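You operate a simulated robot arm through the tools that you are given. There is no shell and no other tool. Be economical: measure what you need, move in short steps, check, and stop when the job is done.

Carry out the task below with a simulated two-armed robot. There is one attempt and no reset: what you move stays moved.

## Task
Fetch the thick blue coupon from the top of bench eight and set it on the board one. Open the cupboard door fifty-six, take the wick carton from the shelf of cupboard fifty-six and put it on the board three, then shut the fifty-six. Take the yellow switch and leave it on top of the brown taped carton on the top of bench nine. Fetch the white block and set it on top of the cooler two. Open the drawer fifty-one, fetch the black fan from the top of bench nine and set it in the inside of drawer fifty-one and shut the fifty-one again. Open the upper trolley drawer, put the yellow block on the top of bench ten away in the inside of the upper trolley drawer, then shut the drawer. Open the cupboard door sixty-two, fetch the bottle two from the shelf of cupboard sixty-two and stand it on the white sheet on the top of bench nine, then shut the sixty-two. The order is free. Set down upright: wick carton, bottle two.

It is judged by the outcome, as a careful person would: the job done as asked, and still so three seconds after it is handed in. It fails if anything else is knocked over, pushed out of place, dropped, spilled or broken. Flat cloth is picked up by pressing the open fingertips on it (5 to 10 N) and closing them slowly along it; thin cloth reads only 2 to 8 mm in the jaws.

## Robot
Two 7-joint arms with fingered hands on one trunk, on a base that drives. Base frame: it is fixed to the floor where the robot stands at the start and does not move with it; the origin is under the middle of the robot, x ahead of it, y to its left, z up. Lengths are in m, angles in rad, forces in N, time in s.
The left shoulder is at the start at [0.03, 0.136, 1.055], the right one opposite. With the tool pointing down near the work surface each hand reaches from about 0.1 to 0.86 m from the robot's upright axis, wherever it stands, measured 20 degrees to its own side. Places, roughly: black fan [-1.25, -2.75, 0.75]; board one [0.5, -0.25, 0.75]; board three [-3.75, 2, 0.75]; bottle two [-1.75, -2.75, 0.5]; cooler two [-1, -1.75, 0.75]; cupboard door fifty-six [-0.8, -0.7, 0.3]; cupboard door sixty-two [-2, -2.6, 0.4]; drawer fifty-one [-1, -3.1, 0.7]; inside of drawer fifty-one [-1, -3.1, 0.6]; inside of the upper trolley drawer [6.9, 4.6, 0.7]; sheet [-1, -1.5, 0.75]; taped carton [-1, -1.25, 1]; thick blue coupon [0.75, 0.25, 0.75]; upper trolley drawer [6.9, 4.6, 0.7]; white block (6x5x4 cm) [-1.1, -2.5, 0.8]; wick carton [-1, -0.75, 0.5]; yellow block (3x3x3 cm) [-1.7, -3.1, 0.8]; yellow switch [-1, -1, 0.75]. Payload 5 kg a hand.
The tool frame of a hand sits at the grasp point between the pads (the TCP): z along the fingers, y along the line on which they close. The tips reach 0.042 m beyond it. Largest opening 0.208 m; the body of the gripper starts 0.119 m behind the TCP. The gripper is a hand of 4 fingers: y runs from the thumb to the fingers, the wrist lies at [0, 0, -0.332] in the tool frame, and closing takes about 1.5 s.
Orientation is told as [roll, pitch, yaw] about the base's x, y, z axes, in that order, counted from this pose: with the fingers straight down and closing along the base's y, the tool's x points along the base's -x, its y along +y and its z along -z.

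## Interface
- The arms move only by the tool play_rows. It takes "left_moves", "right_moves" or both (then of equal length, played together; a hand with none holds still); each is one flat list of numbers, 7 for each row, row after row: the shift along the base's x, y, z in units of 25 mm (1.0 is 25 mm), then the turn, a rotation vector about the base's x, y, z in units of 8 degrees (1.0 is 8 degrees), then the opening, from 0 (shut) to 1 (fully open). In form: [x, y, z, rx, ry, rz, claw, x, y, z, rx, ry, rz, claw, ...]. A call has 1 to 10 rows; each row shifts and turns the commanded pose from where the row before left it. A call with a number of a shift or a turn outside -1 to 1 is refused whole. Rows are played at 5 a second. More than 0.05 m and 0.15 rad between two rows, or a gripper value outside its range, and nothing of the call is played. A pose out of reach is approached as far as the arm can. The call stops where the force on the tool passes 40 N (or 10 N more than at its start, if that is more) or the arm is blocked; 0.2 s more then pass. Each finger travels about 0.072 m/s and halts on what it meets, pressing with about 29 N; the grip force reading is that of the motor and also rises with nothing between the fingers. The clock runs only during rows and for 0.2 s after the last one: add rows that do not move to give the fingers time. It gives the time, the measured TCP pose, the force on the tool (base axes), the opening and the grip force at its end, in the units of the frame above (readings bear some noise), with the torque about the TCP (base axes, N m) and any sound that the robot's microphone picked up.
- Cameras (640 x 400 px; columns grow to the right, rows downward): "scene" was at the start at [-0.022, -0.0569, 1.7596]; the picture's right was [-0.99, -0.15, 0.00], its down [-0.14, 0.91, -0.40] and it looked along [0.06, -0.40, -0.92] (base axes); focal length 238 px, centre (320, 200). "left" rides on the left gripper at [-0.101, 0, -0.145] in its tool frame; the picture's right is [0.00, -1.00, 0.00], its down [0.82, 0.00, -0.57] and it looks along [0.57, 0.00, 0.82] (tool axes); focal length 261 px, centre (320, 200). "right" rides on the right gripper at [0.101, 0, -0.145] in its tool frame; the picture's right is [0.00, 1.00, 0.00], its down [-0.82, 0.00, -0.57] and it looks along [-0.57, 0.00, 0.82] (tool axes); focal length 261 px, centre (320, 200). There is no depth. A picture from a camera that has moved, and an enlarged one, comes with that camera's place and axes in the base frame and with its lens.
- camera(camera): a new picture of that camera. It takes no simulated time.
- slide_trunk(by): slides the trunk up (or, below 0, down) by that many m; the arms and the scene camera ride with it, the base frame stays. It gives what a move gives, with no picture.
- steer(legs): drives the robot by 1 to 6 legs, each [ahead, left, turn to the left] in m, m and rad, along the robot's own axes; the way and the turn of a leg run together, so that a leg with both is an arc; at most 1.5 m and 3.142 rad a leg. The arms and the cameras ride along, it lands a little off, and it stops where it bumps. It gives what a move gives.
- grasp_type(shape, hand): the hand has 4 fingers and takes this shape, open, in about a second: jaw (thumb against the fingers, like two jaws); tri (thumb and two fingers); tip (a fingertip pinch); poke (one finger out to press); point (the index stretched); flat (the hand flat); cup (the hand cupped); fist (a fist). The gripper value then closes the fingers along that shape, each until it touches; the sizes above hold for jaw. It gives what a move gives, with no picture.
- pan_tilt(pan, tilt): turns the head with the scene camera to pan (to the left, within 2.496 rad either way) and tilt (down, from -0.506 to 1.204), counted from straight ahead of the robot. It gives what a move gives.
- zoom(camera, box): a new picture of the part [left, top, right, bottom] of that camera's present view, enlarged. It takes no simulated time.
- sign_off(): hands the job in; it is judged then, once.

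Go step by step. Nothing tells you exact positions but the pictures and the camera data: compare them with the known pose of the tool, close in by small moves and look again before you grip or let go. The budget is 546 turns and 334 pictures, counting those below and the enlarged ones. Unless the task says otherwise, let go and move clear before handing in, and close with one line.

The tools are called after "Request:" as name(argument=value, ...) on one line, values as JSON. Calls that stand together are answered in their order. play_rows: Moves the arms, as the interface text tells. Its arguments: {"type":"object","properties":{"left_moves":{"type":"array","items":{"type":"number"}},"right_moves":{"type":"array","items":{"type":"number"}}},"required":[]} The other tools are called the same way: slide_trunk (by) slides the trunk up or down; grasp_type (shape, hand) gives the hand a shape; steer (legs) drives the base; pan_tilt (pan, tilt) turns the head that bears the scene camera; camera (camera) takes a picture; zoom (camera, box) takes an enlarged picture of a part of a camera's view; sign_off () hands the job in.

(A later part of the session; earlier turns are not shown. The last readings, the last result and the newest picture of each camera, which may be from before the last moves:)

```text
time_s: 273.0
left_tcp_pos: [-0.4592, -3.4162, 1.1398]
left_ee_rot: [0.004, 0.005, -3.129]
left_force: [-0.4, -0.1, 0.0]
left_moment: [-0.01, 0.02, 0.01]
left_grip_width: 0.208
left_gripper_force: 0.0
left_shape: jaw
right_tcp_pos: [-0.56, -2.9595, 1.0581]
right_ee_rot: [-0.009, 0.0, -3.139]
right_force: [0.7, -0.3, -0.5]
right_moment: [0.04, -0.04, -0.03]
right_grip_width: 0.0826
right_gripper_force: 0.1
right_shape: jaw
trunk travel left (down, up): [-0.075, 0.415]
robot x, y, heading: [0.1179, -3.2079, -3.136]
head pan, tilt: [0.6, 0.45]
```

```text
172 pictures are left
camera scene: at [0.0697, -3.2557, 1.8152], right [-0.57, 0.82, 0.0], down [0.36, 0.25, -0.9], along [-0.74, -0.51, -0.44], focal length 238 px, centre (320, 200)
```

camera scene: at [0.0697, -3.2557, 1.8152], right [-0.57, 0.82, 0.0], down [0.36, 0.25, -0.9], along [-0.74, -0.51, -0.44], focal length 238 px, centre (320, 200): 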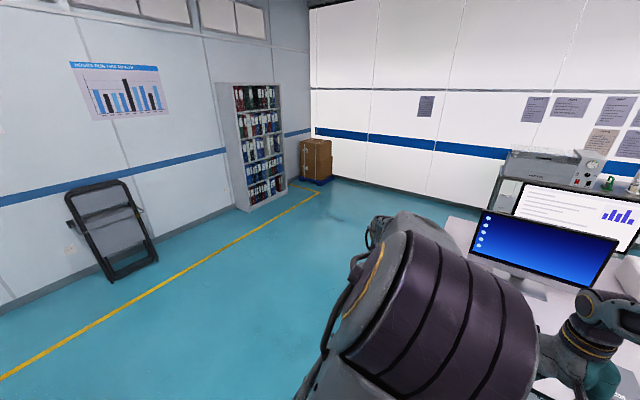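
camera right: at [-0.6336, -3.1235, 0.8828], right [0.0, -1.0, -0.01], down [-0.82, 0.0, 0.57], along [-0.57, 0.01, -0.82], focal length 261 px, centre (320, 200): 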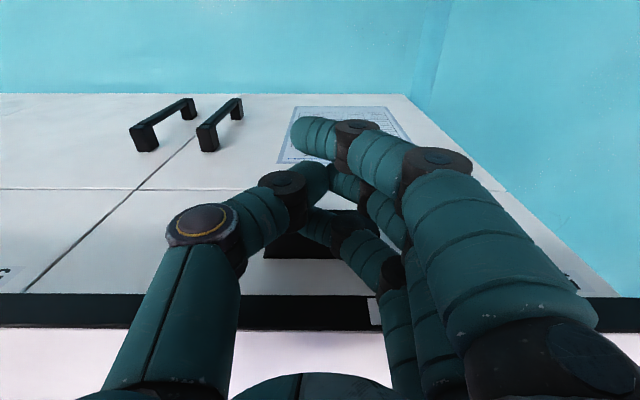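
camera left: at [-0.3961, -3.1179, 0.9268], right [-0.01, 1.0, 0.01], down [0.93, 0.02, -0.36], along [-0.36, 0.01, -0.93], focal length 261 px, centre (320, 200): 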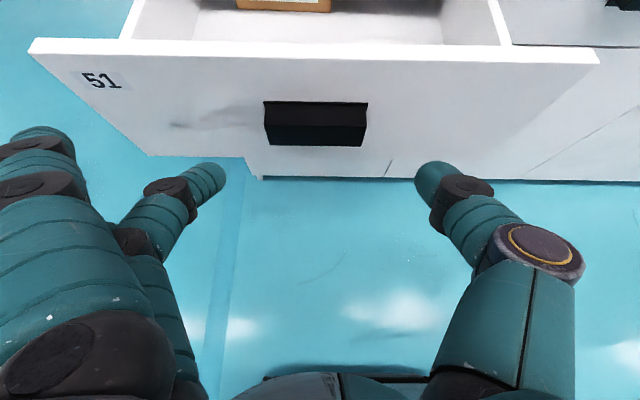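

Request:
steer(legs=[[0, 0.85, 0], [1.4, 0, 0], [1.35, 0, 0], [0, 0, -3.14]])

Request:
pan_tilt(pan=0.6, tilt=0.6)

Request:
camera(camera="scene")

```text
time_s: 297.7
left_tcp_pos: [-2.0555, -3.847, 1.1388]
left_ee_rot: [0.006, 0.006, 0.031]
left_force: [-0.5, 0.7, 0.8]
left_moment: [-0.02, -0.02, -0.01]
left_grip_width: 0.208
left_gripper_force: 0.1
left_shape: jaw
right_tcp_pos: [-1.9441, -4.3015, 1.0573]
right_ee_rot: [-0.007, 0.003, 0.022]
right_force: [0.3, -0.3, 0.0]
right_moment: [0.01, -0.02, 0.02]
right_grip_width: 0.0829
right_gripper_force: 0.0
right_shape: jaw
trunk travel left (down, up): [-0.075, 0.415]
robot x, y, heading: [-2.6291, -4.0754, 0.028]
head pan, tilt: [0.6, 0.45]
```

```text
time_s: 298.4
left_tcp_pos: [-2.0556, -3.8466, 1.1393]
left_ee_rot: [0.005, 0.004, 0.03]
left_force: [0.1, 0.5, -0.8]
left_moment: [-0.02, -0.01, 0.0]
left_grip_width: 0.2079
left_gripper_force: 0.1
left_shape: jaw
right_tcp_pos: [-1.9449, -4.3021, 1.0574]
right_ee_rot: [-0.009, 0.002, 0.021]
right_force: [0.7, 0.5, 0.5]
right_moment: [-0.02, -0.01, 0.02]
right_grip_width: 0.0829
right_gripper_force: 0.1
right_shape: jaw
trunk travel left (down, up): [-0.075, 0.415]
robot x, y, heading: [-2.6264, -4.0703, 0.029]
head pan, tilt: [0.6, 0.6]
```

```text
171 pictures are left
camera scene: at [-2.5866, -4.016, 1.8017], right [0.59, -0.81, 0.0], down [-0.46, -0.33, -0.83], along [0.67, 0.49, -0.56], focal length 238 px, centre (320, 200)
```

scene: 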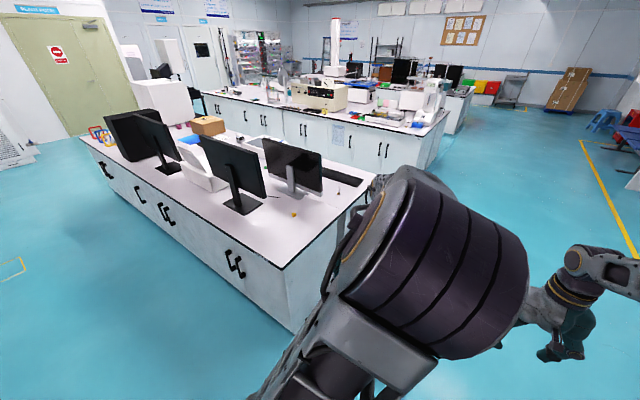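

Request:
zoom(camera="scene", box=[180, 120, 400, 258])

Request:
zoom(camera="scene", box=[200, 220, 300, 282])

```text
2.90 times, centred on (290, 189) of scene
camera zoom: at [-2.5866, -4.016, 1.8017], right [0.59, -0.81, 0.0], down [-0.46, -0.33, -0.83], along [0.67, 0.49, -0.56], focal length 691 px, centre (407, 232)
```

zoom: 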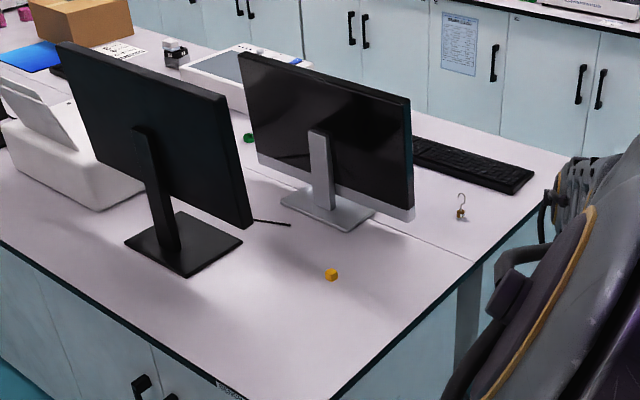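

```text
6.40 times, centred on (250, 251) of scene
camera zoom: at [-2.5866, -4.016, 1.8017], right [0.59, -0.81, 0.0], down [-0.46, -0.33, -0.83], along [0.67, 0.49, -0.56], focal length 1526 px, centre (768, -126)
```

zoom: 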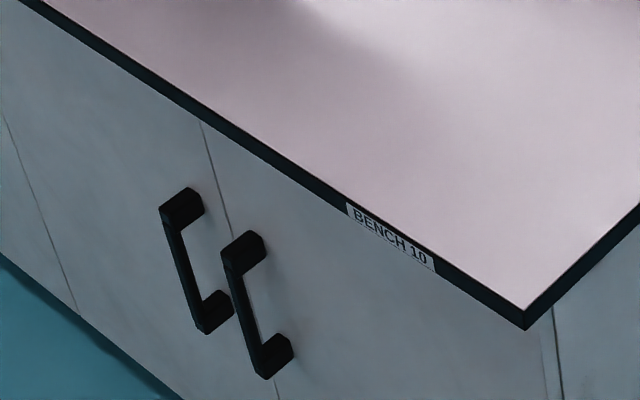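

Yellow block is at about [-1.657, -3.115]. Bench ten's edge is at x ≈ -2.04, with vertical bar handles on its doors. I'll move alongside to read the door labels.

Request:
steer(legs=[[0, 0, -0.028], [-0.15, 0, 0], [0, 1.2, 0]])

Request:
pan_tilt(pan=0.0, tilt=0.9)

Request:
camera(camera="scene")

```text
time_s: 305.9
left_tcp_pos: [-2.2066, -2.6557, 1.1397]
left_ee_rot: [0.005, 0.004, 0.012]
left_force: [-0.1, 0.8, 0.0]
left_moment: [-0.01, 0.0, 0.02]
left_grip_width: 0.2079
left_gripper_force: 0.1
left_shape: jaw
right_tcp_pos: [-2.1049, -3.1121, 1.0578]
right_ee_rot: [-0.009, 0.002, 0.004]
right_force: [1.6, 0.5, 0.2]
right_moment: [-0.04, -0.01, -0.02]
right_grip_width: 0.0828
right_gripper_force: 0.0
right_shape: jaw
trunk travel left (down, up): [-0.075, 0.415]
robot x, y, heading: [-2.7822, -2.8694, 0.006]
head pan, tilt: [0.6, 0.6]
```

```text
time_s: 306.9
left_tcp_pos: [-2.2078, -2.6559, 1.1389]
left_ee_rot: [0.005, 0.006, 0.013]
left_force: [-0.5, 0.5, -0.2]
left_moment: [0.01, -0.01, 0.04]
left_grip_width: 0.208
left_gripper_force: 0.0
left_shape: jaw
right_tcp_pos: [-2.1058, -3.1131, 1.0571]
right_ee_rot: [-0.009, 0.004, 0.003]
right_force: [0.4, 0.2, 0.9]
right_moment: [0.01, 0.0, -0.02]
right_grip_width: 0.0829
right_gripper_force: 0.1
right_shape: jaw
trunk travel left (down, up): [-0.075, 0.415]
robot x, y, heading: [-2.7838, -2.8673, 0.012]
head pan, tilt: [0.0, 0.901]
```

```text
168 pictures are left
camera scene: at [-2.7379, -2.8638, 1.7769], right [0.01, -1.0, 0.0], down [-0.78, -0.01, -0.62], along [0.62, 0.01, -0.78], focal length 238 px, centre (320, 200)
```

scene: 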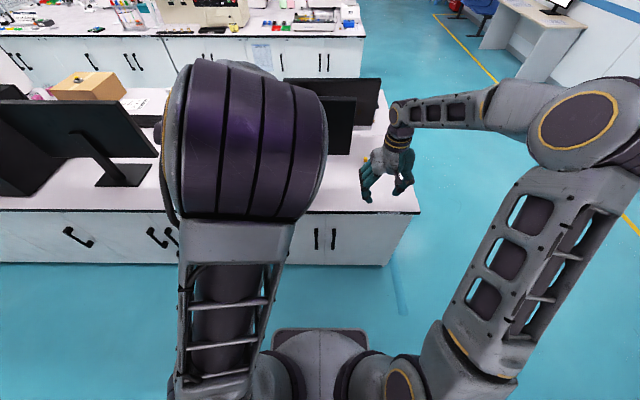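

Request:
zoom(camera="scene", box=[290, 200, 420, 281])

Request:
zoom(camera="scene", box=[20, 200, 190, 306])

```text
4.92 times, centred on (355, 240) of scene
camera zoom: at [-2.7379, -2.8638, 1.7769], right [0.01, -1.0, 0.0], down [-0.78, -0.01, -0.62], along [0.62, 0.01, -0.78], focal length 1174 px, centre (148, 1)
```

zoom: 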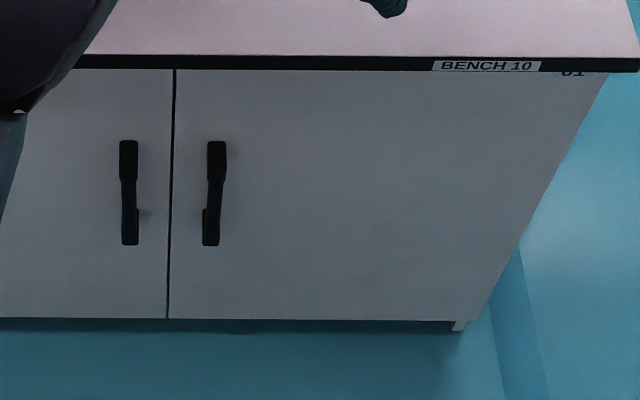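

```text
3.76 times, centred on (105, 253) of scene
camera zoom: at [-2.7379, -2.8638, 1.7769], right [0.01, -1.0, 0.0], down [-0.78, -0.01, -0.62], along [0.62, 0.01, -0.78], focal length 898 px, centre (1129, 0)
```

zoom: 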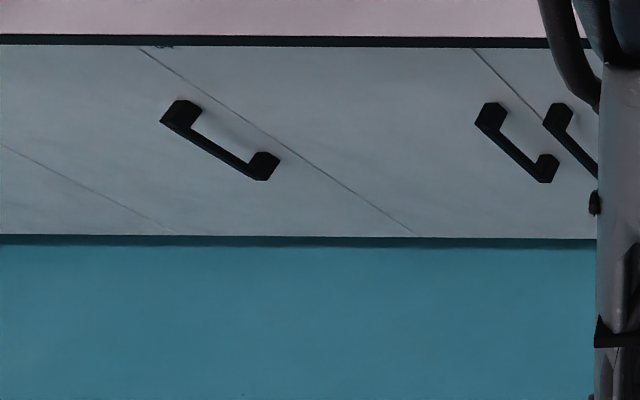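

Door 61 is at the right end, so 62 is the next one (handle at y ≈ -2.885, hinge on the left). I'll back off for a more extended arm and bring the right hand to a forward-inclined pose.

Request:
steer(legs=[[-0.17, 0, 0]])

Request:
play_rows(right_moves=[0, 1, -0.5, 0, -1, 0, 0.4, 0, 1, -0.5, 0, -1, 0, 0.4, 0, 1, -0.5, 0, -1, 0, 0.4, 0, 1, -0.5, 0, -1, 0, 0.4, 0, 1, -0.5, 0, -1, 0, 0.4, 0, 1, -0.5, 0, -1, 0, 0.4, 0.5, 1, -0.5, 0, -1, 0, 0.4, 0.5, 1, -0.5, 0, -1, 0, 0.4])

Request:
camera(camera="scene")

Request:
camera(camera="right")

```text
time_s: 308.3
left_tcp_pos: [-2.3789, -2.6556, 1.1402]
left_ee_rot: [0.005, 0.004, 0.011]
left_force: [-1.8, -0.1, 0.5]
left_moment: [-0.01, -0.14, 0.02]
left_grip_width: 0.2079
left_gripper_force: 0.1
left_shape: jaw
right_tcp_pos: [-2.2772, -3.1134, 1.0586]
right_ee_rot: [-0.009, 0.001, 0.004]
right_force: [-1.3, -0.1, 0.5]
right_moment: [0.05, -0.13, -0.01]
right_grip_width: 0.0826
right_gripper_force: 0.0
right_shape: jaw
trunk travel left (down, up): [-0.075, 0.415]
robot x, y, heading: [-2.956, -2.8706, 0.005]
head pan, tilt: [0.0, 0.901]
```

```text
time_s: 310.1
left_tcp_pos: [-2.3762, -2.6568, 1.1408]
left_ee_rot: [0.006, 0.006, 0.013]
left_force: [-0.4, 0.8, 0.1]
left_moment: [-0.06, 0.12, 0.0]
left_grip_width: 0.2081
left_gripper_force: 0.0
left_shape: jaw
right_tcp_pos: [-2.2498, -2.9139, 0.9553]
right_ee_rot: [-0.013, -1.117, 0.003]
right_force: [0.8, 0.0, -0.4]
right_moment: [0.0, 0.06, 0.03]
right_grip_width: 0.0833
right_gripper_force: 0.1
right_shape: jaw
trunk travel left (down, up): [-0.075, 0.415]
robot x, y, heading: [-2.9513, -2.8669, 0.012]
head pan, tilt: [0.0, 0.901]
```

```text
165 pictures are left
camera scene: at [-2.9068, -2.8651, 1.7767], right [0.01, -1.0, 0.0], down [-0.78, -0.01, -0.62], along [0.62, 0.01, -0.78], focal length 238 px, centre (320, 200)
```

scene: 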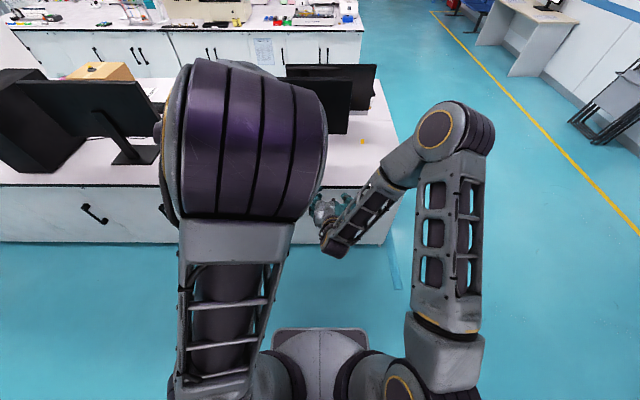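

```text
164 pictures are left
camera right: at [-2.4238, -2.9127, 0.9285], right [0.01, 1.0, 0.0], down [-0.15, 0.0, 0.99], along [0.99, -0.01, 0.15], focal length 261 px, centre (320, 200)
```

right: 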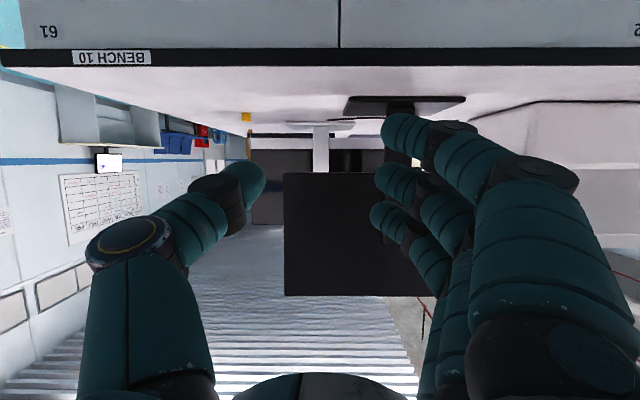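

The hand camera confirms "61" and "62"; the gap between the doors is at y ≈ -2.885, so handle 62 is near y ≈ -2.835. Descending towards handle height.

Request:
play_rows(right_moves=[0, 0.3, -1, 0, 0, 0, 0.4, 0, 0.3, -1, 0, 0, 0, 0.4, 0, 0.3, -1, 0, 0, 0, 0.4, 0, 0.3, -1, 0, 0, 0, 0.4, 0, 0.3, -1, 0, 0, 0, 0.4, 0, 0.3, -1, 0, 0, 0, 0.4, 0, 0.3, -1, 0, 0, 0, 0.4, 0, 0.3, -1, 0, 0, 0, 0.4, 0, 0.3, -1, 0, 0, 0, 0.4, 0, 0.3, -1, 0, 0, 0, 0.4])

Request:
camera(camera="right")

Request:
camera(camera="scene")

```text
time_s: 312.3
left_tcp_pos: [-2.3774, -2.6562, 1.1388]
left_ee_rot: [0.004, 0.007, 0.012]
left_force: [0.1, 0.5, 0.1]
left_moment: [0.01, 0.03, 0.0]
left_grip_width: 0.2079
left_gripper_force: 0.1
left_shape: jaw
right_tcp_pos: [-2.25, -2.8388, 0.7075]
right_ee_rot: [-0.014, -1.117, 0.005]
right_force: [0.1, -0.7, 0.3]
right_moment: [-0.04, 0.04, 0.01]
right_grip_width: 0.0829
right_gripper_force: 0.0
right_shape: jaw
trunk travel left (down, up): [-0.075, 0.415]
robot x, y, heading: [-2.9522, -2.8661, 0.013]
head pan, tilt: [0.0, 0.901]
```

```text
163 pictures are left
camera right: at [-2.4242, -2.8372, 0.6807], right [0.01, 1.0, 0.0], down [-0.15, 0.0, 0.99], along [0.99, -0.01, 0.15], focal length 261 px, centre (320, 200)
```

right: 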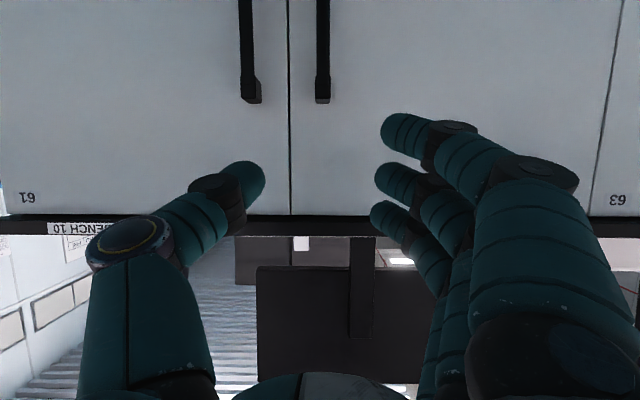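

```text
162 pictures are left
camera scene: at [-2.9082, -2.8649, 1.7769], right [0.01, -1.0, 0.0], down [-0.78, -0.01, -0.62], along [0.62, 0.01, -0.78], focal length 238 px, centre (320, 200)
```

scene: 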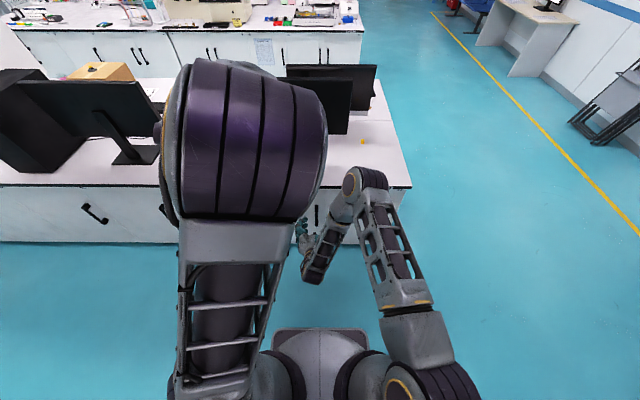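

Request:
zoom(camera="right", box=[560, 160, 640, 210])

Request:
zoom(camera="right", box=[200, 0, 360, 100])

```text
8.00 times, centred on (600, 185) of right
camera zoom: at [-2.4242, -2.8372, 0.6807], right [0.01, 1.0, 0.0], down [-0.15, 0.0, 0.99], along [0.99, -0.01, 0.15], focal length 2085 px, centre (-1920, 320)
```

zoom: 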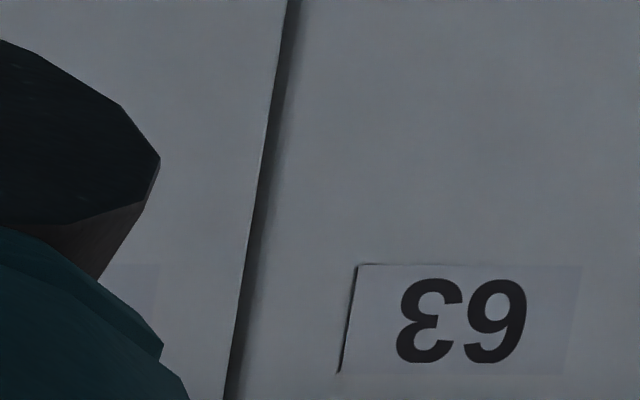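

```text
4.00 times, centred on (280, 50) of right
camera zoom: at [-2.4242, -2.8372, 0.6807], right [0.01, 1.0, 0.0], down [-0.15, 0.0, 0.99], along [0.99, -0.01, 0.15], focal length 1043 px, centre (480, 800)
```

zoom: 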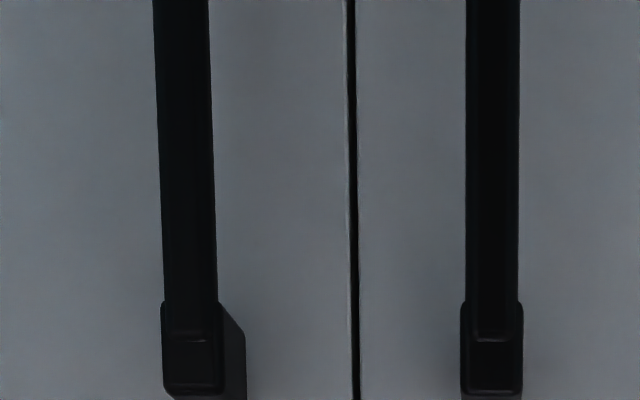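

Handle 62's bar is straight ahead at y ≈ -2.837, spanning z ≈ 0.41–0.60. I'll lower further and advance to straddle it.

Request:
play_rows(right_moves=[0, 0, -1, 0, 0, 0, 0.4, 0, 0, -1, 0, 0, 0, 0.4, 0, 0, -1, 0, 0, 0, 0.4, 0, 0, -1, 0, 0, 0, 0.4, 0, 0, -1, 0, 0, 0, 0.4, 0, 0, -1, 0, 0, 0, 0.4, 0, 0, -1, 0, 0, 0, 0.4, 1, 0, 0, 0, 0, 0, 0.4, 1, 0, 0, 0, 0, 0, 0.4, 1, 0, 0, 0, 0, 0, 0.4])

Request:
camera(camera="right")

```text
time_s: 314.5
left_tcp_pos: [-2.3772, -2.6576, 1.1396]
left_ee_rot: [0.006, 0.005, 0.014]
left_force: [0.0, -0.6, 0.1]
left_moment: [0.01, 0.02, -0.01]
left_grip_width: 0.2078
left_gripper_force: 0.0
left_shape: jaw
right_tcp_pos: [-2.1753, -2.8384, 0.5322]
right_ee_rot: [-0.017, -1.115, 0.01]
right_force: [-0.5, 0.1, -0.8]
right_moment: [-0.01, -0.07, 0.02]
right_grip_width: 0.0831
right_gripper_force: 0.0
right_shape: jaw
trunk travel left (down, up): [-0.075, 0.415]
robot x, y, heading: [-2.952, -2.8655, 0.014]
head pan, tilt: [0.0, 0.901]
```

```text
159 pictures are left
camera right: at [-2.3497, -2.8381, 0.5049], right [0.01, 1.0, 0.0], down [-0.15, 0.0, 0.99], along [0.99, -0.01, 0.15], focal length 261 px, centre (320, 200)
```

right: 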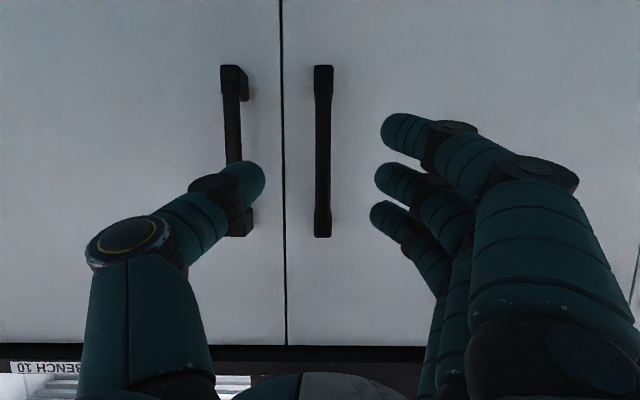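

Request:
play_rows(right_moves=[0.7, 0, -0.2, 0, 0, 0, 0.32, 0.7, 0, -0.2, 0, 0, 0, 0.32, 0.7, 0, 0, 0, 0, 0, 0.32, 0.7, 0, 0, 0, 0, 0, 0.32, 0, 0, 0, 0, 0, 0, 0.32])

Request:
camera(camera="right")

```text
time_s: 315.7
left_tcp_pos: [-2.3776, -2.6561, 1.1402]
left_ee_rot: [0.005, 0.004, 0.014]
left_force: [-0.9, -0.3, -0.9]
left_moment: [0.0, 0.0, -0.03]
left_grip_width: 0.2081
left_gripper_force: 0.1
left_shape: jaw
right_tcp_pos: [-2.1063, -2.8395, 0.5218]
right_ee_rot: [-0.018, -1.115, 0.008]
right_force: [0.6, -0.2, 0.4]
right_moment: [0.02, 0.02, -0.02]
right_grip_width: 0.067
right_gripper_force: 0.1
right_shape: jaw
trunk travel left (down, up): [-0.075, 0.415]
robot x, y, heading: [-2.9539, -2.8681, 0.01]
head pan, tilt: [0.0, 0.901]
```

```text
158 pictures are left
camera right: at [-2.2797, -2.838, 0.4954], right [0.01, 1.0, 0.0], down [-0.15, 0.0, 0.99], along [0.99, -0.01, 0.15], focal length 261 px, centre (320, 200)
```

right: 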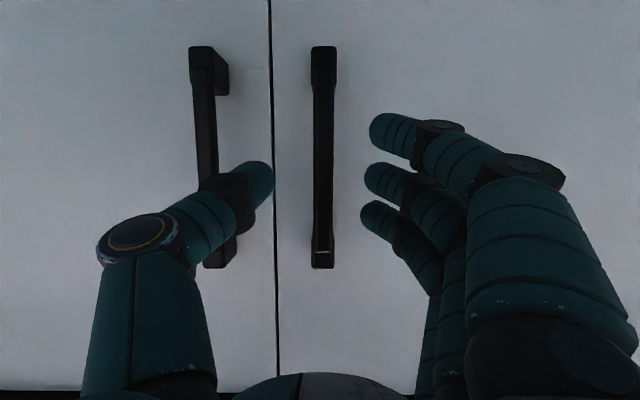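

Request:
play_rows(right_moves=[0.6, 0.1, 0, 0, 0, 0, 0.32, 0.6, 0, 0, 0, 0, 0, 0.32, 0.5, 0, 0, 0, 0, 0, 0.32, 0, 0, 0, 0, 0, 0, 0.32])

Request:
camera(camera="right")

```text
time_s: 316.7
left_tcp_pos: [-2.378, -2.6555, 1.1395]
left_ee_rot: [0.005, 0.005, 0.013]
left_force: [-0.7, 1.1, 0.7]
left_moment: [0.03, 0.03, 0.02]
left_grip_width: 0.2078
left_gripper_force: 0.1
left_shape: jaw
right_tcp_pos: [-2.0665, -2.8351, 0.5212]
right_ee_rot: [-0.016, -1.112, 0.012]
right_force: [-25.3, 2.9, 1.5]
right_moment: [0.0, -0.64, 1.29]
right_grip_width: 0.0679
right_gripper_force: 0.1
right_shape: jaw
trunk travel left (down, up): [-0.075, 0.415]
robot x, y, heading: [-2.9546, -2.8663, 0.009]
head pan, tilt: [0.0, 0.901]
```

```text
157 pictures are left
camera right: at [-2.2407, -2.8341, 0.4942], right [0.01, 1.0, 0.0], down [-0.15, 0.0, 0.99], along [0.99, -0.01, 0.15], focal length 261 px, centre (320, 200)
```

right: 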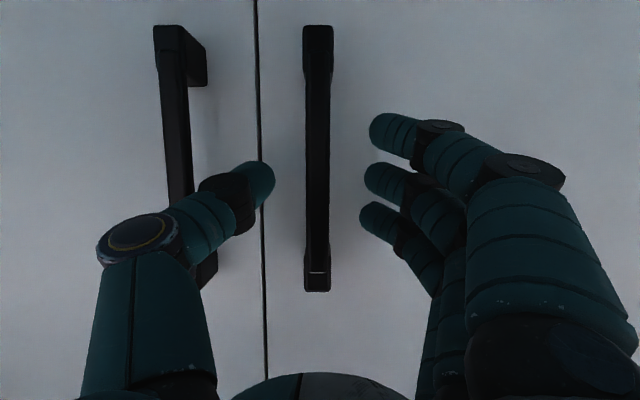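

Fingertips touch the door face, so the bar is between the fingers. Ease back a bit and close on it.

Request:
play_rows(right_moves=[-0.3, 0, 0, 0, 0, 0, 0.32, 0, 0, 0, 0, 0, 0, 0, 0, 0, 0, 0, 0, 0, 0, 0, 0, 0, 0, 0, 0, 0, 0, 0, 0, 0, 0, 0, 0])

Request:
camera(camera="right")

```text
time_s: 317.9
left_tcp_pos: [-2.3779, -2.6561, 1.1405]
left_ee_rot: [0.006, 0.003, 0.012]
left_force: [0.4, 0.1, 0.2]
left_moment: [0.0, 0.02, 0.03]
left_grip_width: 0.2083
left_gripper_force: 0.0
left_shape: jaw
right_tcp_pos: [-2.07, -2.8384, 0.524]
right_ee_rot: [-0.019, -1.119, 0.008]
right_force: [0.5, -6.2, 6.5]
right_moment: [0.33, -0.04, -0.14]
right_grip_width: 0.0154
right_gripper_force: 28.9
right_shape: jaw
trunk travel left (down, up): [-0.075, 0.415]
robot x, y, heading: [-2.9552, -2.865, 0.009]
head pan, tilt: [0.0, 0.901]
```

```text
156 pictures are left
camera right: at [-2.244, -2.8357, 0.4965], right [0.01, 1.0, 0.0], down [-0.16, 0.0, 0.99], along [0.99, -0.01, 0.16], focal length 261 px, centre (320, 200)
```

right: 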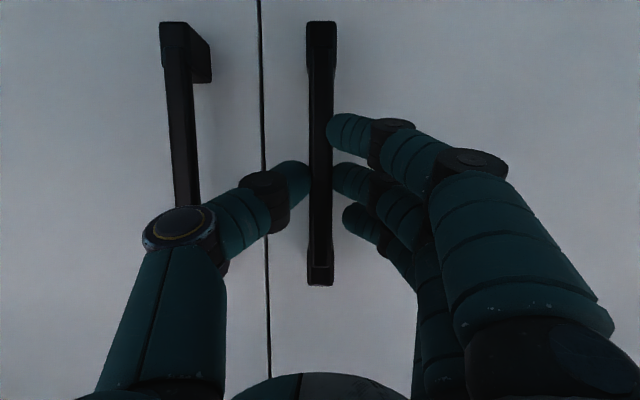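

Bar gripped. Pull the door gently with the base along the arc.

Request:
steer(legs=[[-0.1, 0.02, 0]])

Request:
camera(camera="right")

```text
time_s: 319.1
left_tcp_pos: [-2.4807, -2.6356, 1.1412]
left_ee_rot: [0.006, 0.002, 0.013]
left_force: [-1.2, 0.2, 0.1]
left_moment: [-0.09, -0.21, 0.05]
left_grip_width: 0.2081
left_gripper_force: 0.2
left_shape: jaw
right_tcp_pos: [-2.1739, -2.8157, 0.5244]
right_ee_rot: [-0.017, -1.117, 0.01]
right_force: [-5.3, -12.0, 9.3]
right_moment: [0.33, -0.23, -0.62]
right_grip_width: 0.0146
right_gripper_force: 29.1
right_shape: jaw
trunk travel left (down, up): [-0.075, 0.415]
robot x, y, heading: [-3.0537, -2.8485, 0.014]
head pan, tilt: [0.0, 0.901]
```

```text
155 pictures are left
camera right: at [-2.3478, -2.8151, 0.4965], right [0.01, 1.0, 0.0], down [-0.15, 0.0, 0.99], along [0.99, -0.01, 0.15], focal length 261 px, centre (320, 200)
```

right: 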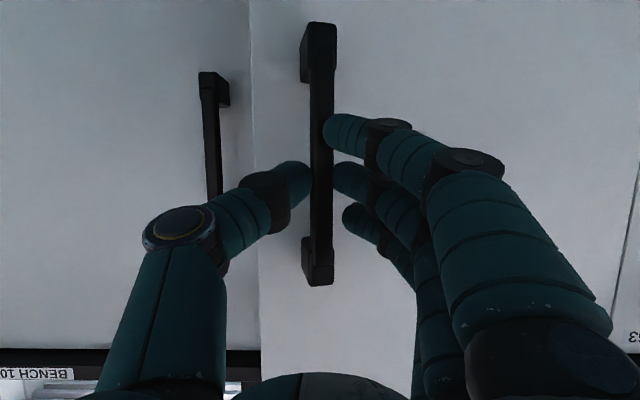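

Request:
steer(legs=[[-0.1, 0.045, 0]])

Request:
play_rows(right_moves=[-0.5, 0.35, 0, 0, 0, -0.3, 0, -0.5, 0.35, 0, 0, 0, -0.3, 0, -0.5, 0.4, 0, 0, 0, -0.3, 0, -0.5, 0.45, 0, 0, 0, -0.3, 0, -0.5, 0.5, 0, 0, 0, -0.3, 0, -0.4, 0.5, 0, 0, 0, -0.3, 0])

Request:
camera(camera="right")

Request:
camera(camera="scene")

```text
time_s: 319.9
left_tcp_pos: [-2.4912, -2.6332, 1.1392]
left_ee_rot: [0.005, 0.006, 0.013]
left_force: [2.1, -0.6, -1.3]
left_moment: [0.14, 0.24, -0.03]
left_grip_width: 0.2078
left_gripper_force: 0.1
left_shape: jaw
right_tcp_pos: [-2.1834, -2.8127, 0.5237]
right_ee_rot: [-0.011, -1.12, 0.002]
right_force: [0.0, -5.6, 15.7]
right_moment: [0.59, -0.12, -0.19]
right_grip_width: 0.0142
right_gripper_force: 29.0
right_shape: jaw
trunk travel left (down, up): [-0.075, 0.415]
robot x, y, heading: [-3.0676, -2.8398, 0.006]
head pan, tilt: [0.0, 0.901]
stopped in leg 1: the robot was blocked; the commanded pose is now the measured one
```

```text
time_s: 320.8
left_tcp_pos: [-2.4911, -2.6328, 1.1385]
left_ee_rot: [0.003, 0.008, 0.01]
left_force: [0.5, 0.1, -0.2]
left_moment: [-0.01, 0.13, 0.03]
left_grip_width: 0.2079
left_gripper_force: 0.1
left_shape: jaw
right_tcp_pos: [-2.22, -2.7934, 0.5225]
right_ee_rot: [-0.022, -1.12, -0.118]
right_force: [-4.2, -11.2, 15.8]
right_moment: [0.28, -0.13, -0.31]
right_grip_width: 0.0154
right_gripper_force: 29.1
right_shape: jaw
trunk travel left (down, up): [-0.075, 0.415]
robot x, y, heading: [-3.0683, -2.8449, 0.01]
head pan, tilt: [0.0, 0.901]
stopped in row 4 (right hand): the force on the tool passed its limit at 41 N (the readings are from after the stop); the commanded pose is now the measured one
```

```text
154 pictures are left
camera right: at [-2.3931, -2.7694, 0.4951], right [0.14, 0.99, 0.0], down [-0.15, 0.03, 0.99], along [0.98, -0.14, 0.16], focal length 261 px, centre (320, 200)
```

right: 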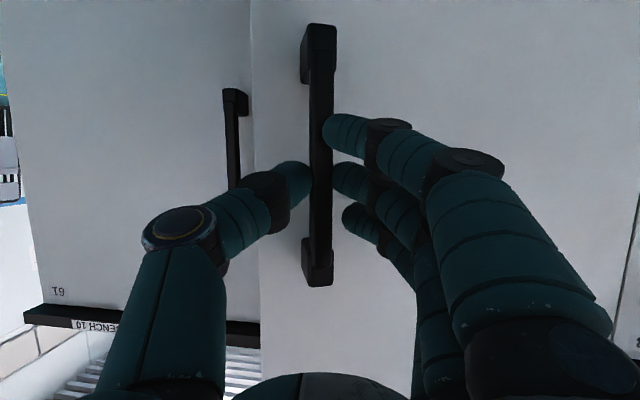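

```text
153 pictures are left
camera scene: at [-3.023, -2.8417, 1.7768], right [0.01, -1.0, 0.0], down [-0.78, -0.01, -0.62], along [0.62, 0.0, -0.78], focal length 238 px, centre (320, 200)
```

scene: 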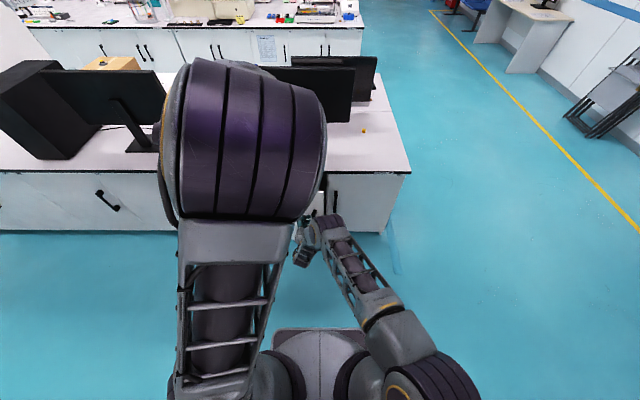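

Request:
play_rows(right_moves=[-0.5, 0.22, 0, 0, 0, -0.2, 0.05, -0.5, 0.25, 0, 0, 0, -0.22, 0.05, -0.48, 0.29, 0, 0, 0, -0.22, 0.05, -0.46, 0.32, 0, 0, 0, -0.22, 0.05, -0.44, 0.35, 0, 0, 0, -0.22, 0.05, -0.42, 0.38, 0, 0, 0, -0.22, 0.05])

Request:
camera(camera="right")

```text
time_s: 322.2
left_tcp_pos: [-2.4946, -2.6338, 1.141]
left_ee_rot: [0.005, 0.005, 0.013]
left_force: [-0.1, 0.0, 0.3]
left_moment: [-0.04, -0.04, 0.0]
left_grip_width: 0.2083
left_gripper_force: 0.0
left_shape: jaw
right_tcp_pos: [-2.2927, -2.7444, 0.5199]
right_ee_rot: [-0.018, -1.117, -0.297]
right_force: [-5.4, -6.1, 29.5]
right_moment: [0.32, -0.69, -0.31]
right_grip_width: 0.0151
right_gripper_force: 28.8
right_shape: jaw
trunk travel left (down, up): [-0.075, 0.415]
robot x, y, heading: [-3.0662, -2.8429, 0.011]
head pan, tilt: [0.0, 0.901]
```

```text
152 pictures are left
camera right: at [-2.4582, -2.6913, 0.4946], right [0.31, 0.95, 0.0], down [-0.15, 0.05, 0.99], along [0.94, -0.31, 0.15], focal length 261 px, centre (320, 200)
```

right: 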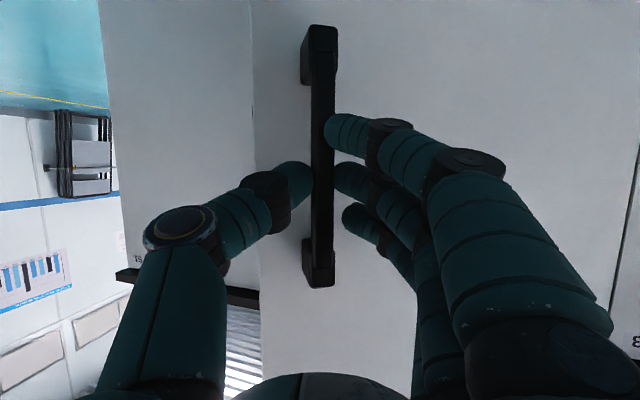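

Request:
play_rows(right_moves=[-0.73, 0.5, 0.1, 0, 0, -0.36, 0.05, -0.71, 0.54, 0.1, 0, 0, -0.36, 0.05, -0.68, 0.58, 0, 0, 0, -0.36, 0.05, -0.65, 0.62, 0, 0, 0, -0.36, 0.05, -0.62, 0.66, 0, 0, 0, -0.36, 0.05, -0.59, 0.69, 0, 0, 0, -0.36, 0.05, -0.55, 0.72, 0, 0, 0, -0.36, 0.05, -0.51, 0.74, 0, 0, 0, -0.36, 0.05])

Request:
camera(camera="right")

Request:
camera(camera="scene")

```text
time_s: 324.1
left_tcp_pos: [-2.4933, -2.6336, 1.1402]
left_ee_rot: [0.003, 0.006, 0.011]
left_force: [-0.4, 0.6, 0.8]
left_moment: [0.03, -0.13, 0.0]
left_grip_width: 0.2079
left_gripper_force: 0.1
left_shape: jaw
right_tcp_pos: [-2.3738, -2.6535, 0.5526]
right_ee_rot: [-0.04, -1.106, -0.589]
right_force: [-9.1, -6.4, -6.1]
right_moment: [0.11, 0.13, -0.1]
right_grip_width: 0.0124
right_gripper_force: 29.1
right_shape: jaw
right hand out of reach, approached as far as the arm can: row 5, 6, 7, 8
trunk travel left (down, up): [-0.075, 0.415]
robot x, y, heading: [-3.0705, -2.8433, 0.001]
head pan, tilt: [0.0, 0.901]
stopped in row 8 (right hand): the force on the tool passed its limit at 41 N (the readings are from after the stop); the commanded pose is now the measured one
```

```text
151 pictures are left
camera right: at [-2.5153, -2.5518, 0.5278], right [0.59, 0.81, -0.01], down [-0.11, 0.1, 0.99], along [0.8, -0.58, 0.14], focal length 261 px, centre (320, 200)
```

right: 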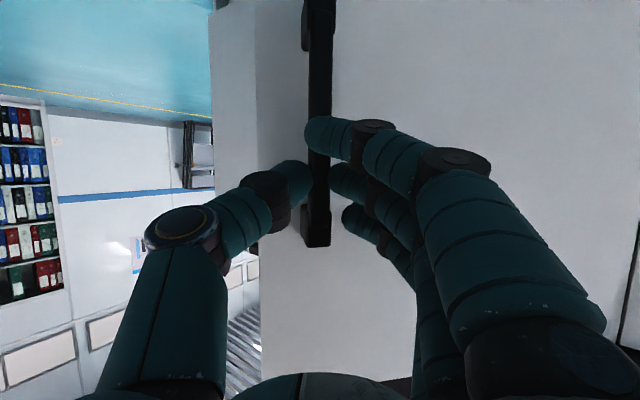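

```text
150 pictures are left
camera scene: at [-3.0247, -2.8421, 1.7773], right [0.01, -1.0, 0.0], down [-0.78, 0.0, -0.62], along [0.62, 0.0, -0.78], focal length 238 px, centre (320, 200)
```

scene: 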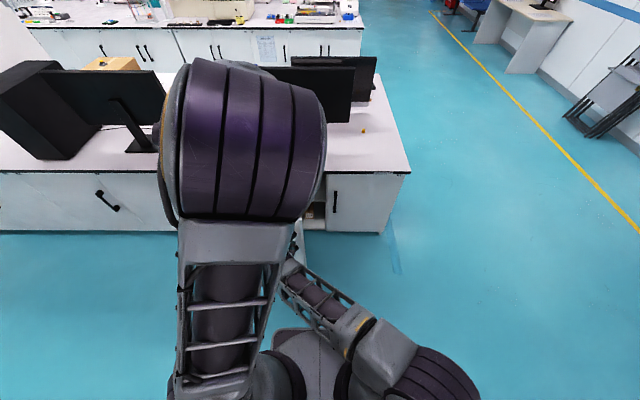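

The door is about 48° open. I'll release the bar, bring the right hand round to the inner side, and push the door wider by strafing the base.

Request:
play_rows(right_moves=[0, 0, 0, 0, 0, 0, 0.3, 0, 0, 0, 0, 0, 0, 0.3, 0, 0, 0, 0, 0, 0, 0.3, -0.8, 0.5, 0, 0, 0, 0, 0.3, -0.8, 0.5, 0, 0, 0, 0, 0.3, -0.8, 0.4, 0, 0, 0, 0, 0.3, -0.5, 0, 0, 0, 0, 0.5, 0.2, -0.3, -0.8, 0, 0, 0, 0.5, 0.1, 0, -1, 0, 0, 0, 0.5, 0.1, 0, -1, 0, 0, 0, 0.5, 0])

Request:
camera(camera="right")

```text
time_s: 326.3
left_tcp_pos: [-2.493, -2.6345, 1.1388]
left_ee_rot: [0.002, 0.006, 0.013]
left_force: [-0.1, -0.6, 0.1]
left_moment: [0.02, -0.03, 0.0]
left_grip_width: 0.208
left_gripper_force: 0.1
left_shape: jaw
right_tcp_pos: [-2.4437, -2.6831, 0.5642]
right_ee_rot: [-0.031, -1.11, -0.314]
right_force: [0.3, 0.3, 0.3]
right_moment: [0.02, 0.05, -0.07]
right_grip_width: 0.0
right_gripper_force: 13.3
right_shape: jaw
right hand out of reach, approached as far as the arm can: row 4, 5, 6
trunk travel left (down, up): [-0.075, 0.415]
robot x, y, heading: [-3.0701, -2.8432, 0.007]
head pan, tilt: [0.0, 0.901]
```

```text
149 pictures are left
camera right: at [-2.6078, -2.6254, 0.5393], right [0.34, 0.94, -0.01], down [-0.14, 0.06, 0.99], along [0.93, -0.33, 0.15], focal length 261 px, centre (320, 200)
```

right: 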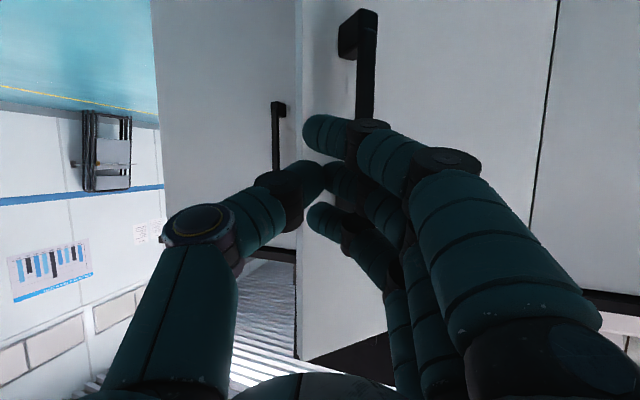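

Request:
play_rows(right_moves=[-1, 0, 0, 0, 0, 0.3, 0, -1, -0.5, 0, 0, 0, 0.4, 0, 0, -1, 0, 0, 0, 0.4, 0, 0, -1, 0, 0, 0, 0.4, 0, 0, -1, 0, 0, 0, 0.4, 0, 0, -1, 0, 0, 0, 0.3, 0, 0, -1, 0, 0, 0, 0, 0, 0, -1, 0, 0, 0, 0, 0, 0, -1, 0, 0, 0, 0, 0, 0, -1, 0, 0, 0, 0, 0])

Request:
play_rows(right_moves=[0, -1, 0, 0, 0, 0, 0, 0, -1, 0, 0, 0, 0, 0, 0, -0.8, 0, 0, 0, 0, 0, 1, 0, 0, 0, 0, 0, 0, 1, 0, 0, 0, 0, 0, 0])

Request:
camera(camera="right")

Request:
camera(camera="scene")

```text
time_s: 328.5
left_tcp_pos: [-2.4927, -2.6344, 1.1394]
left_ee_rot: [0.003, 0.008, 0.011]
left_force: [0.3, -0.5, 0.3]
left_moment: [0.05, 0.05, -0.02]
left_grip_width: 0.2079
left_gripper_force: 0.1
left_shape: jaw
right_tcp_pos: [-2.4929, -2.8965, 0.5665]
right_ee_rot: [-0.032, -1.109, -0.007]
right_force: [0.4, -0.4, -0.3]
right_moment: [0.0, 0.03, 0.04]
right_grip_width: 0.0002
right_gripper_force: 28.9
right_shape: jaw
trunk travel left (down, up): [-0.075, 0.415]
robot x, y, heading: [-3.0656, -2.8441, 0.007]
head pan, tilt: [0.0, 0.901]
```

```text
time_s: 329.7
left_tcp_pos: [-2.4915, -2.6349, 1.1391]
left_ee_rot: [0.004, 0.007, 0.011]
left_force: [0.2, 0.2, 0.6]
left_moment: [0.0, 0.02, -0.03]
left_grip_width: 0.208
left_gripper_force: 0.0
left_shape: jaw
right_tcp_pos: [-2.4439, -2.967, 0.5643]
right_ee_rot: [-0.034, -1.107, -0.003]
right_force: [0.6, -0.8, -0.8]
right_moment: [0.01, -0.07, -0.01]
right_grip_width: 0.0
right_gripper_force: 29.1
right_shape: jaw
trunk travel left (down, up): [-0.075, 0.415]
robot x, y, heading: [-3.0681, -2.8439, 0.003]
head pan, tilt: [0.0, 0.901]
```

```text
148 pictures are left
camera right: at [-2.6182, -2.9608, 0.5393], right [0.04, 1.0, -0.01], down [-0.15, 0.02, 0.99], along [0.99, -0.04, 0.15], focal length 261 px, centre (320, 200)
```

right: 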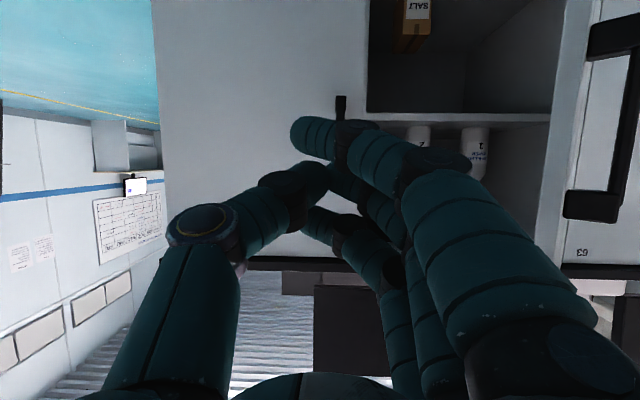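

```text
147 pictures are left
camera scene: at [-3.0231, -2.8421, 1.7769], right [0.01, -1.0, 0.0], down [-0.78, 0.0, -0.62], along [0.62, 0.0, -0.78], focal length 238 px, centre (320, 200)
```

scene: 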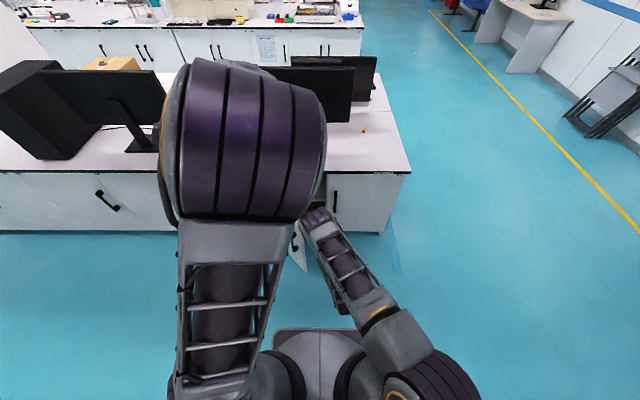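

Request:
zoom(camera="right", box=[350, 60, 600, 216])

```text
2.56 times, centred on (475, 138) of right
camera zoom: at [-2.6182, -2.9608, 0.5393], right [0.04, 1.0, -0.01], down [-0.15, 0.02, 0.99], along [0.99, -0.04, 0.15], focal length 667 px, centre (-77, 359)
```

zoom: 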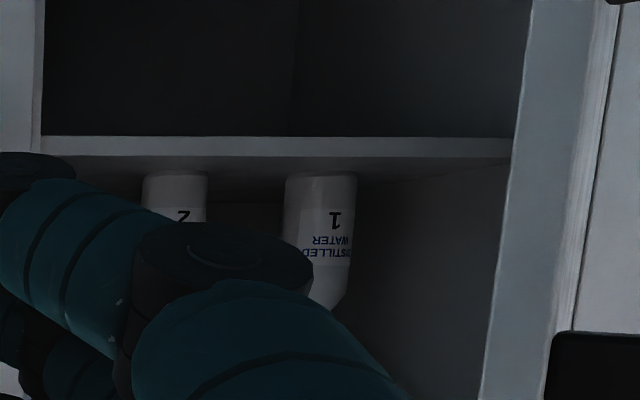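

Request:
pan_tilt(pan=2.2, tilt=0.8)

Request:
camera(camera="scene")

```text
time_s: 331.8
left_tcp_pos: [-2.4934, -2.6343, 1.1398]
left_ee_rot: [0.003, 0.008, 0.013]
left_force: [-0.2, 0.5, 0.0]
left_moment: [0.02, 0.0, -0.02]
left_grip_width: 0.208
left_gripper_force: 0.0
left_shape: jaw
right_tcp_pos: [-2.4446, -2.9671, 0.5648]
right_ee_rot: [-0.035, -1.107, -0.005]
right_force: [0.1, -0.1, -0.6]
right_moment: [0.01, -0.01, -0.02]
right_grip_width: 0.0002
right_gripper_force: 29.5
right_shape: jaw
trunk travel left (down, up): [-0.075, 0.415]
robot x, y, heading: [-3.0696, -2.8429, 0.009]
head pan, tilt: [2.201, 0.799]
```

```text
145 pictures are left
camera scene: at [-3.1467, -2.7774, 1.7848], right [0.8, 0.59, 0.0], down [0.43, -0.58, -0.7], along [-0.41, 0.56, -0.72], focal length 238 px, centre (320, 200)
```

scene: 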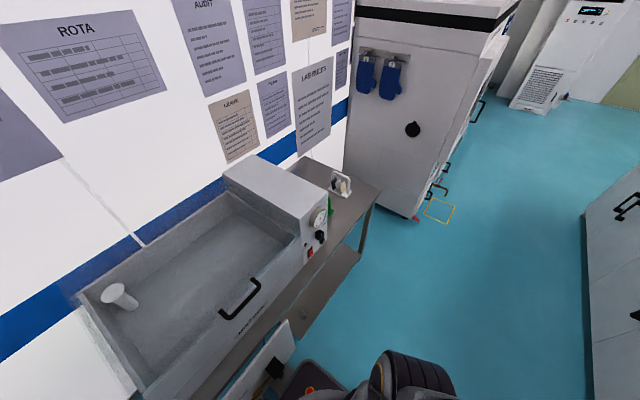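

A wall table stands right behind me; I must not back up any further. I'll step forward a little, put the hand at the door's inner side and strafe left to push it open.

Request:
steer(legs=[[0.08, 0, 0]])

Request:
play_rows(right_moves=[1, 0.3, 0, 0, 0, 0, 0, 1, 0.3, 0, 0, 0, 0, 0, 1, 0.3, 0, 0, 0, 0, 0, 1, 0.3, 0, 0, 0, 0, 0, 0, 0, 0, 0, 0, 0, 0])

Request:
pan_tilt(pan=0.0, tilt=0.9)

Request:
camera(camera="right")

```text
time_s: 332.9
left_tcp_pos: [-2.4104, -2.6333, 1.1381]
left_ee_rot: [0.004, 0.007, 0.011]
left_force: [2.5, 0.6, -1.1]
left_moment: [-0.01, 0.21, -0.02]
left_grip_width: 0.208
left_gripper_force: 0.1
left_shape: jaw
right_tcp_pos: [-2.3617, -2.9641, 0.5636]
right_ee_rot: [-0.034, -1.11, -0.004]
right_force: [-0.1, -0.8, -1.0]
right_moment: [-0.03, -0.01, -0.03]
right_grip_width: 0.0
right_gripper_force: 29.2
right_shape: jaw
trunk travel left (down, up): [-0.075, 0.415]
robot x, y, heading: [-2.9893, -2.8458, 0.01]
head pan, tilt: [2.201, 0.799]
```

```text
time_s: 334.1
left_tcp_pos: [-2.4136, -2.6335, 1.1396]
left_ee_rot: [0.004, 0.006, 0.011]
left_force: [-0.7, -0.7, 0.1]
left_moment: [-0.02, 0.02, -0.01]
left_grip_width: 0.2078
left_gripper_force: 0.0
left_shape: jaw
right_tcp_pos: [-2.2638, -2.9361, 0.565]
right_ee_rot: [-0.036, -1.107, -0.003]
right_force: [0.1, 0.1, -0.7]
right_moment: [0.01, 0.02, 0.01]
right_grip_width: 0.0
right_gripper_force: 29.2
right_shape: jaw
trunk travel left (down, up): [-0.075, 0.415]
robot x, y, heading: [-2.9882, -2.8445, 0.004]
head pan, tilt: [2.201, 0.799]
```

```text
time_s: 336.1
left_tcp_pos: [-2.4115, -2.633, 1.1399]
left_ee_rot: [0.004, 0.007, 0.013]
left_force: [-0.2, 0.4, -0.3]
left_moment: [0.05, 0.02, 0.03]
left_grip_width: 0.2081
left_gripper_force: 0.0
left_shape: jaw
right_tcp_pos: [-2.2646, -2.9361, 0.5646]
right_ee_rot: [-0.035, -1.11, -0.006]
right_force: [0.4, 0.0, -0.5]
right_moment: [0.02, 0.0, -0.01]
right_grip_width: 0.0
right_gripper_force: 28.7
right_shape: jaw
trunk travel left (down, up): [-0.075, 0.415]
robot x, y, heading: [-2.9896, -2.839, 0.006]
head pan, tilt: [0.0, 0.901]
```

```text
144 pictures are left
camera right: at [-2.4384, -2.9298, 0.5392], right [0.04, 1.0, -0.01], down [-0.15, 0.02, 0.99], along [0.99, -0.04, 0.15], focal length 261 px, centre (320, 200)
```

right: 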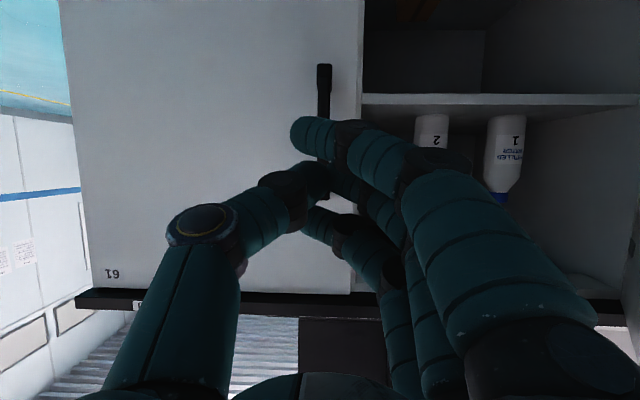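

Both bottles are visible: bottle 2 at about [-1.917, -2.738], bottle 1 at y ≈ -2.59, shelf at z ≈ 0.45. Now push the door open wider by strafing left.

Request:
steer(legs=[[0, 0.25, 0], [0, 0.2, 0]])

Request:
camera(camera="right")

```text
time_s: 339.1
left_tcp_pos: [-2.4168, -2.1809, 1.1391]
left_ee_rot: [0.002, 0.007, 0.015]
left_force: [-0.3, 0.6, -0.2]
left_moment: [-0.21, -0.03, 0.01]
left_grip_width: 0.2079
left_gripper_force: 0.1
left_shape: jaw
right_tcp_pos: [-2.2671, -2.4858, 0.5651]
right_ee_rot: [-0.036, -1.112, 0.0]
right_force: [-0.3, 0.9, 0.4]
right_moment: [-0.06, 0.02, -0.16]
right_grip_width: 0.0001
right_gripper_force: 29.4
right_shape: jaw
trunk travel left (down, up): [-0.075, 0.415]
robot x, y, heading: [-2.9885, -2.3945, 0.009]
head pan, tilt: [0.0, 0.901]
```

```text
143 pictures are left
camera right: at [-2.4417, -2.4793, 0.5393], right [0.04, 1.0, -0.01], down [-0.15, 0.02, 0.99], along [0.99, -0.03, 0.15], focal length 261 px, centre (320, 200)
```

right: 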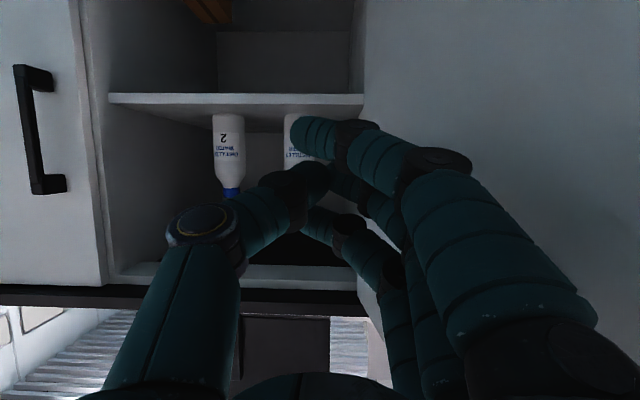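

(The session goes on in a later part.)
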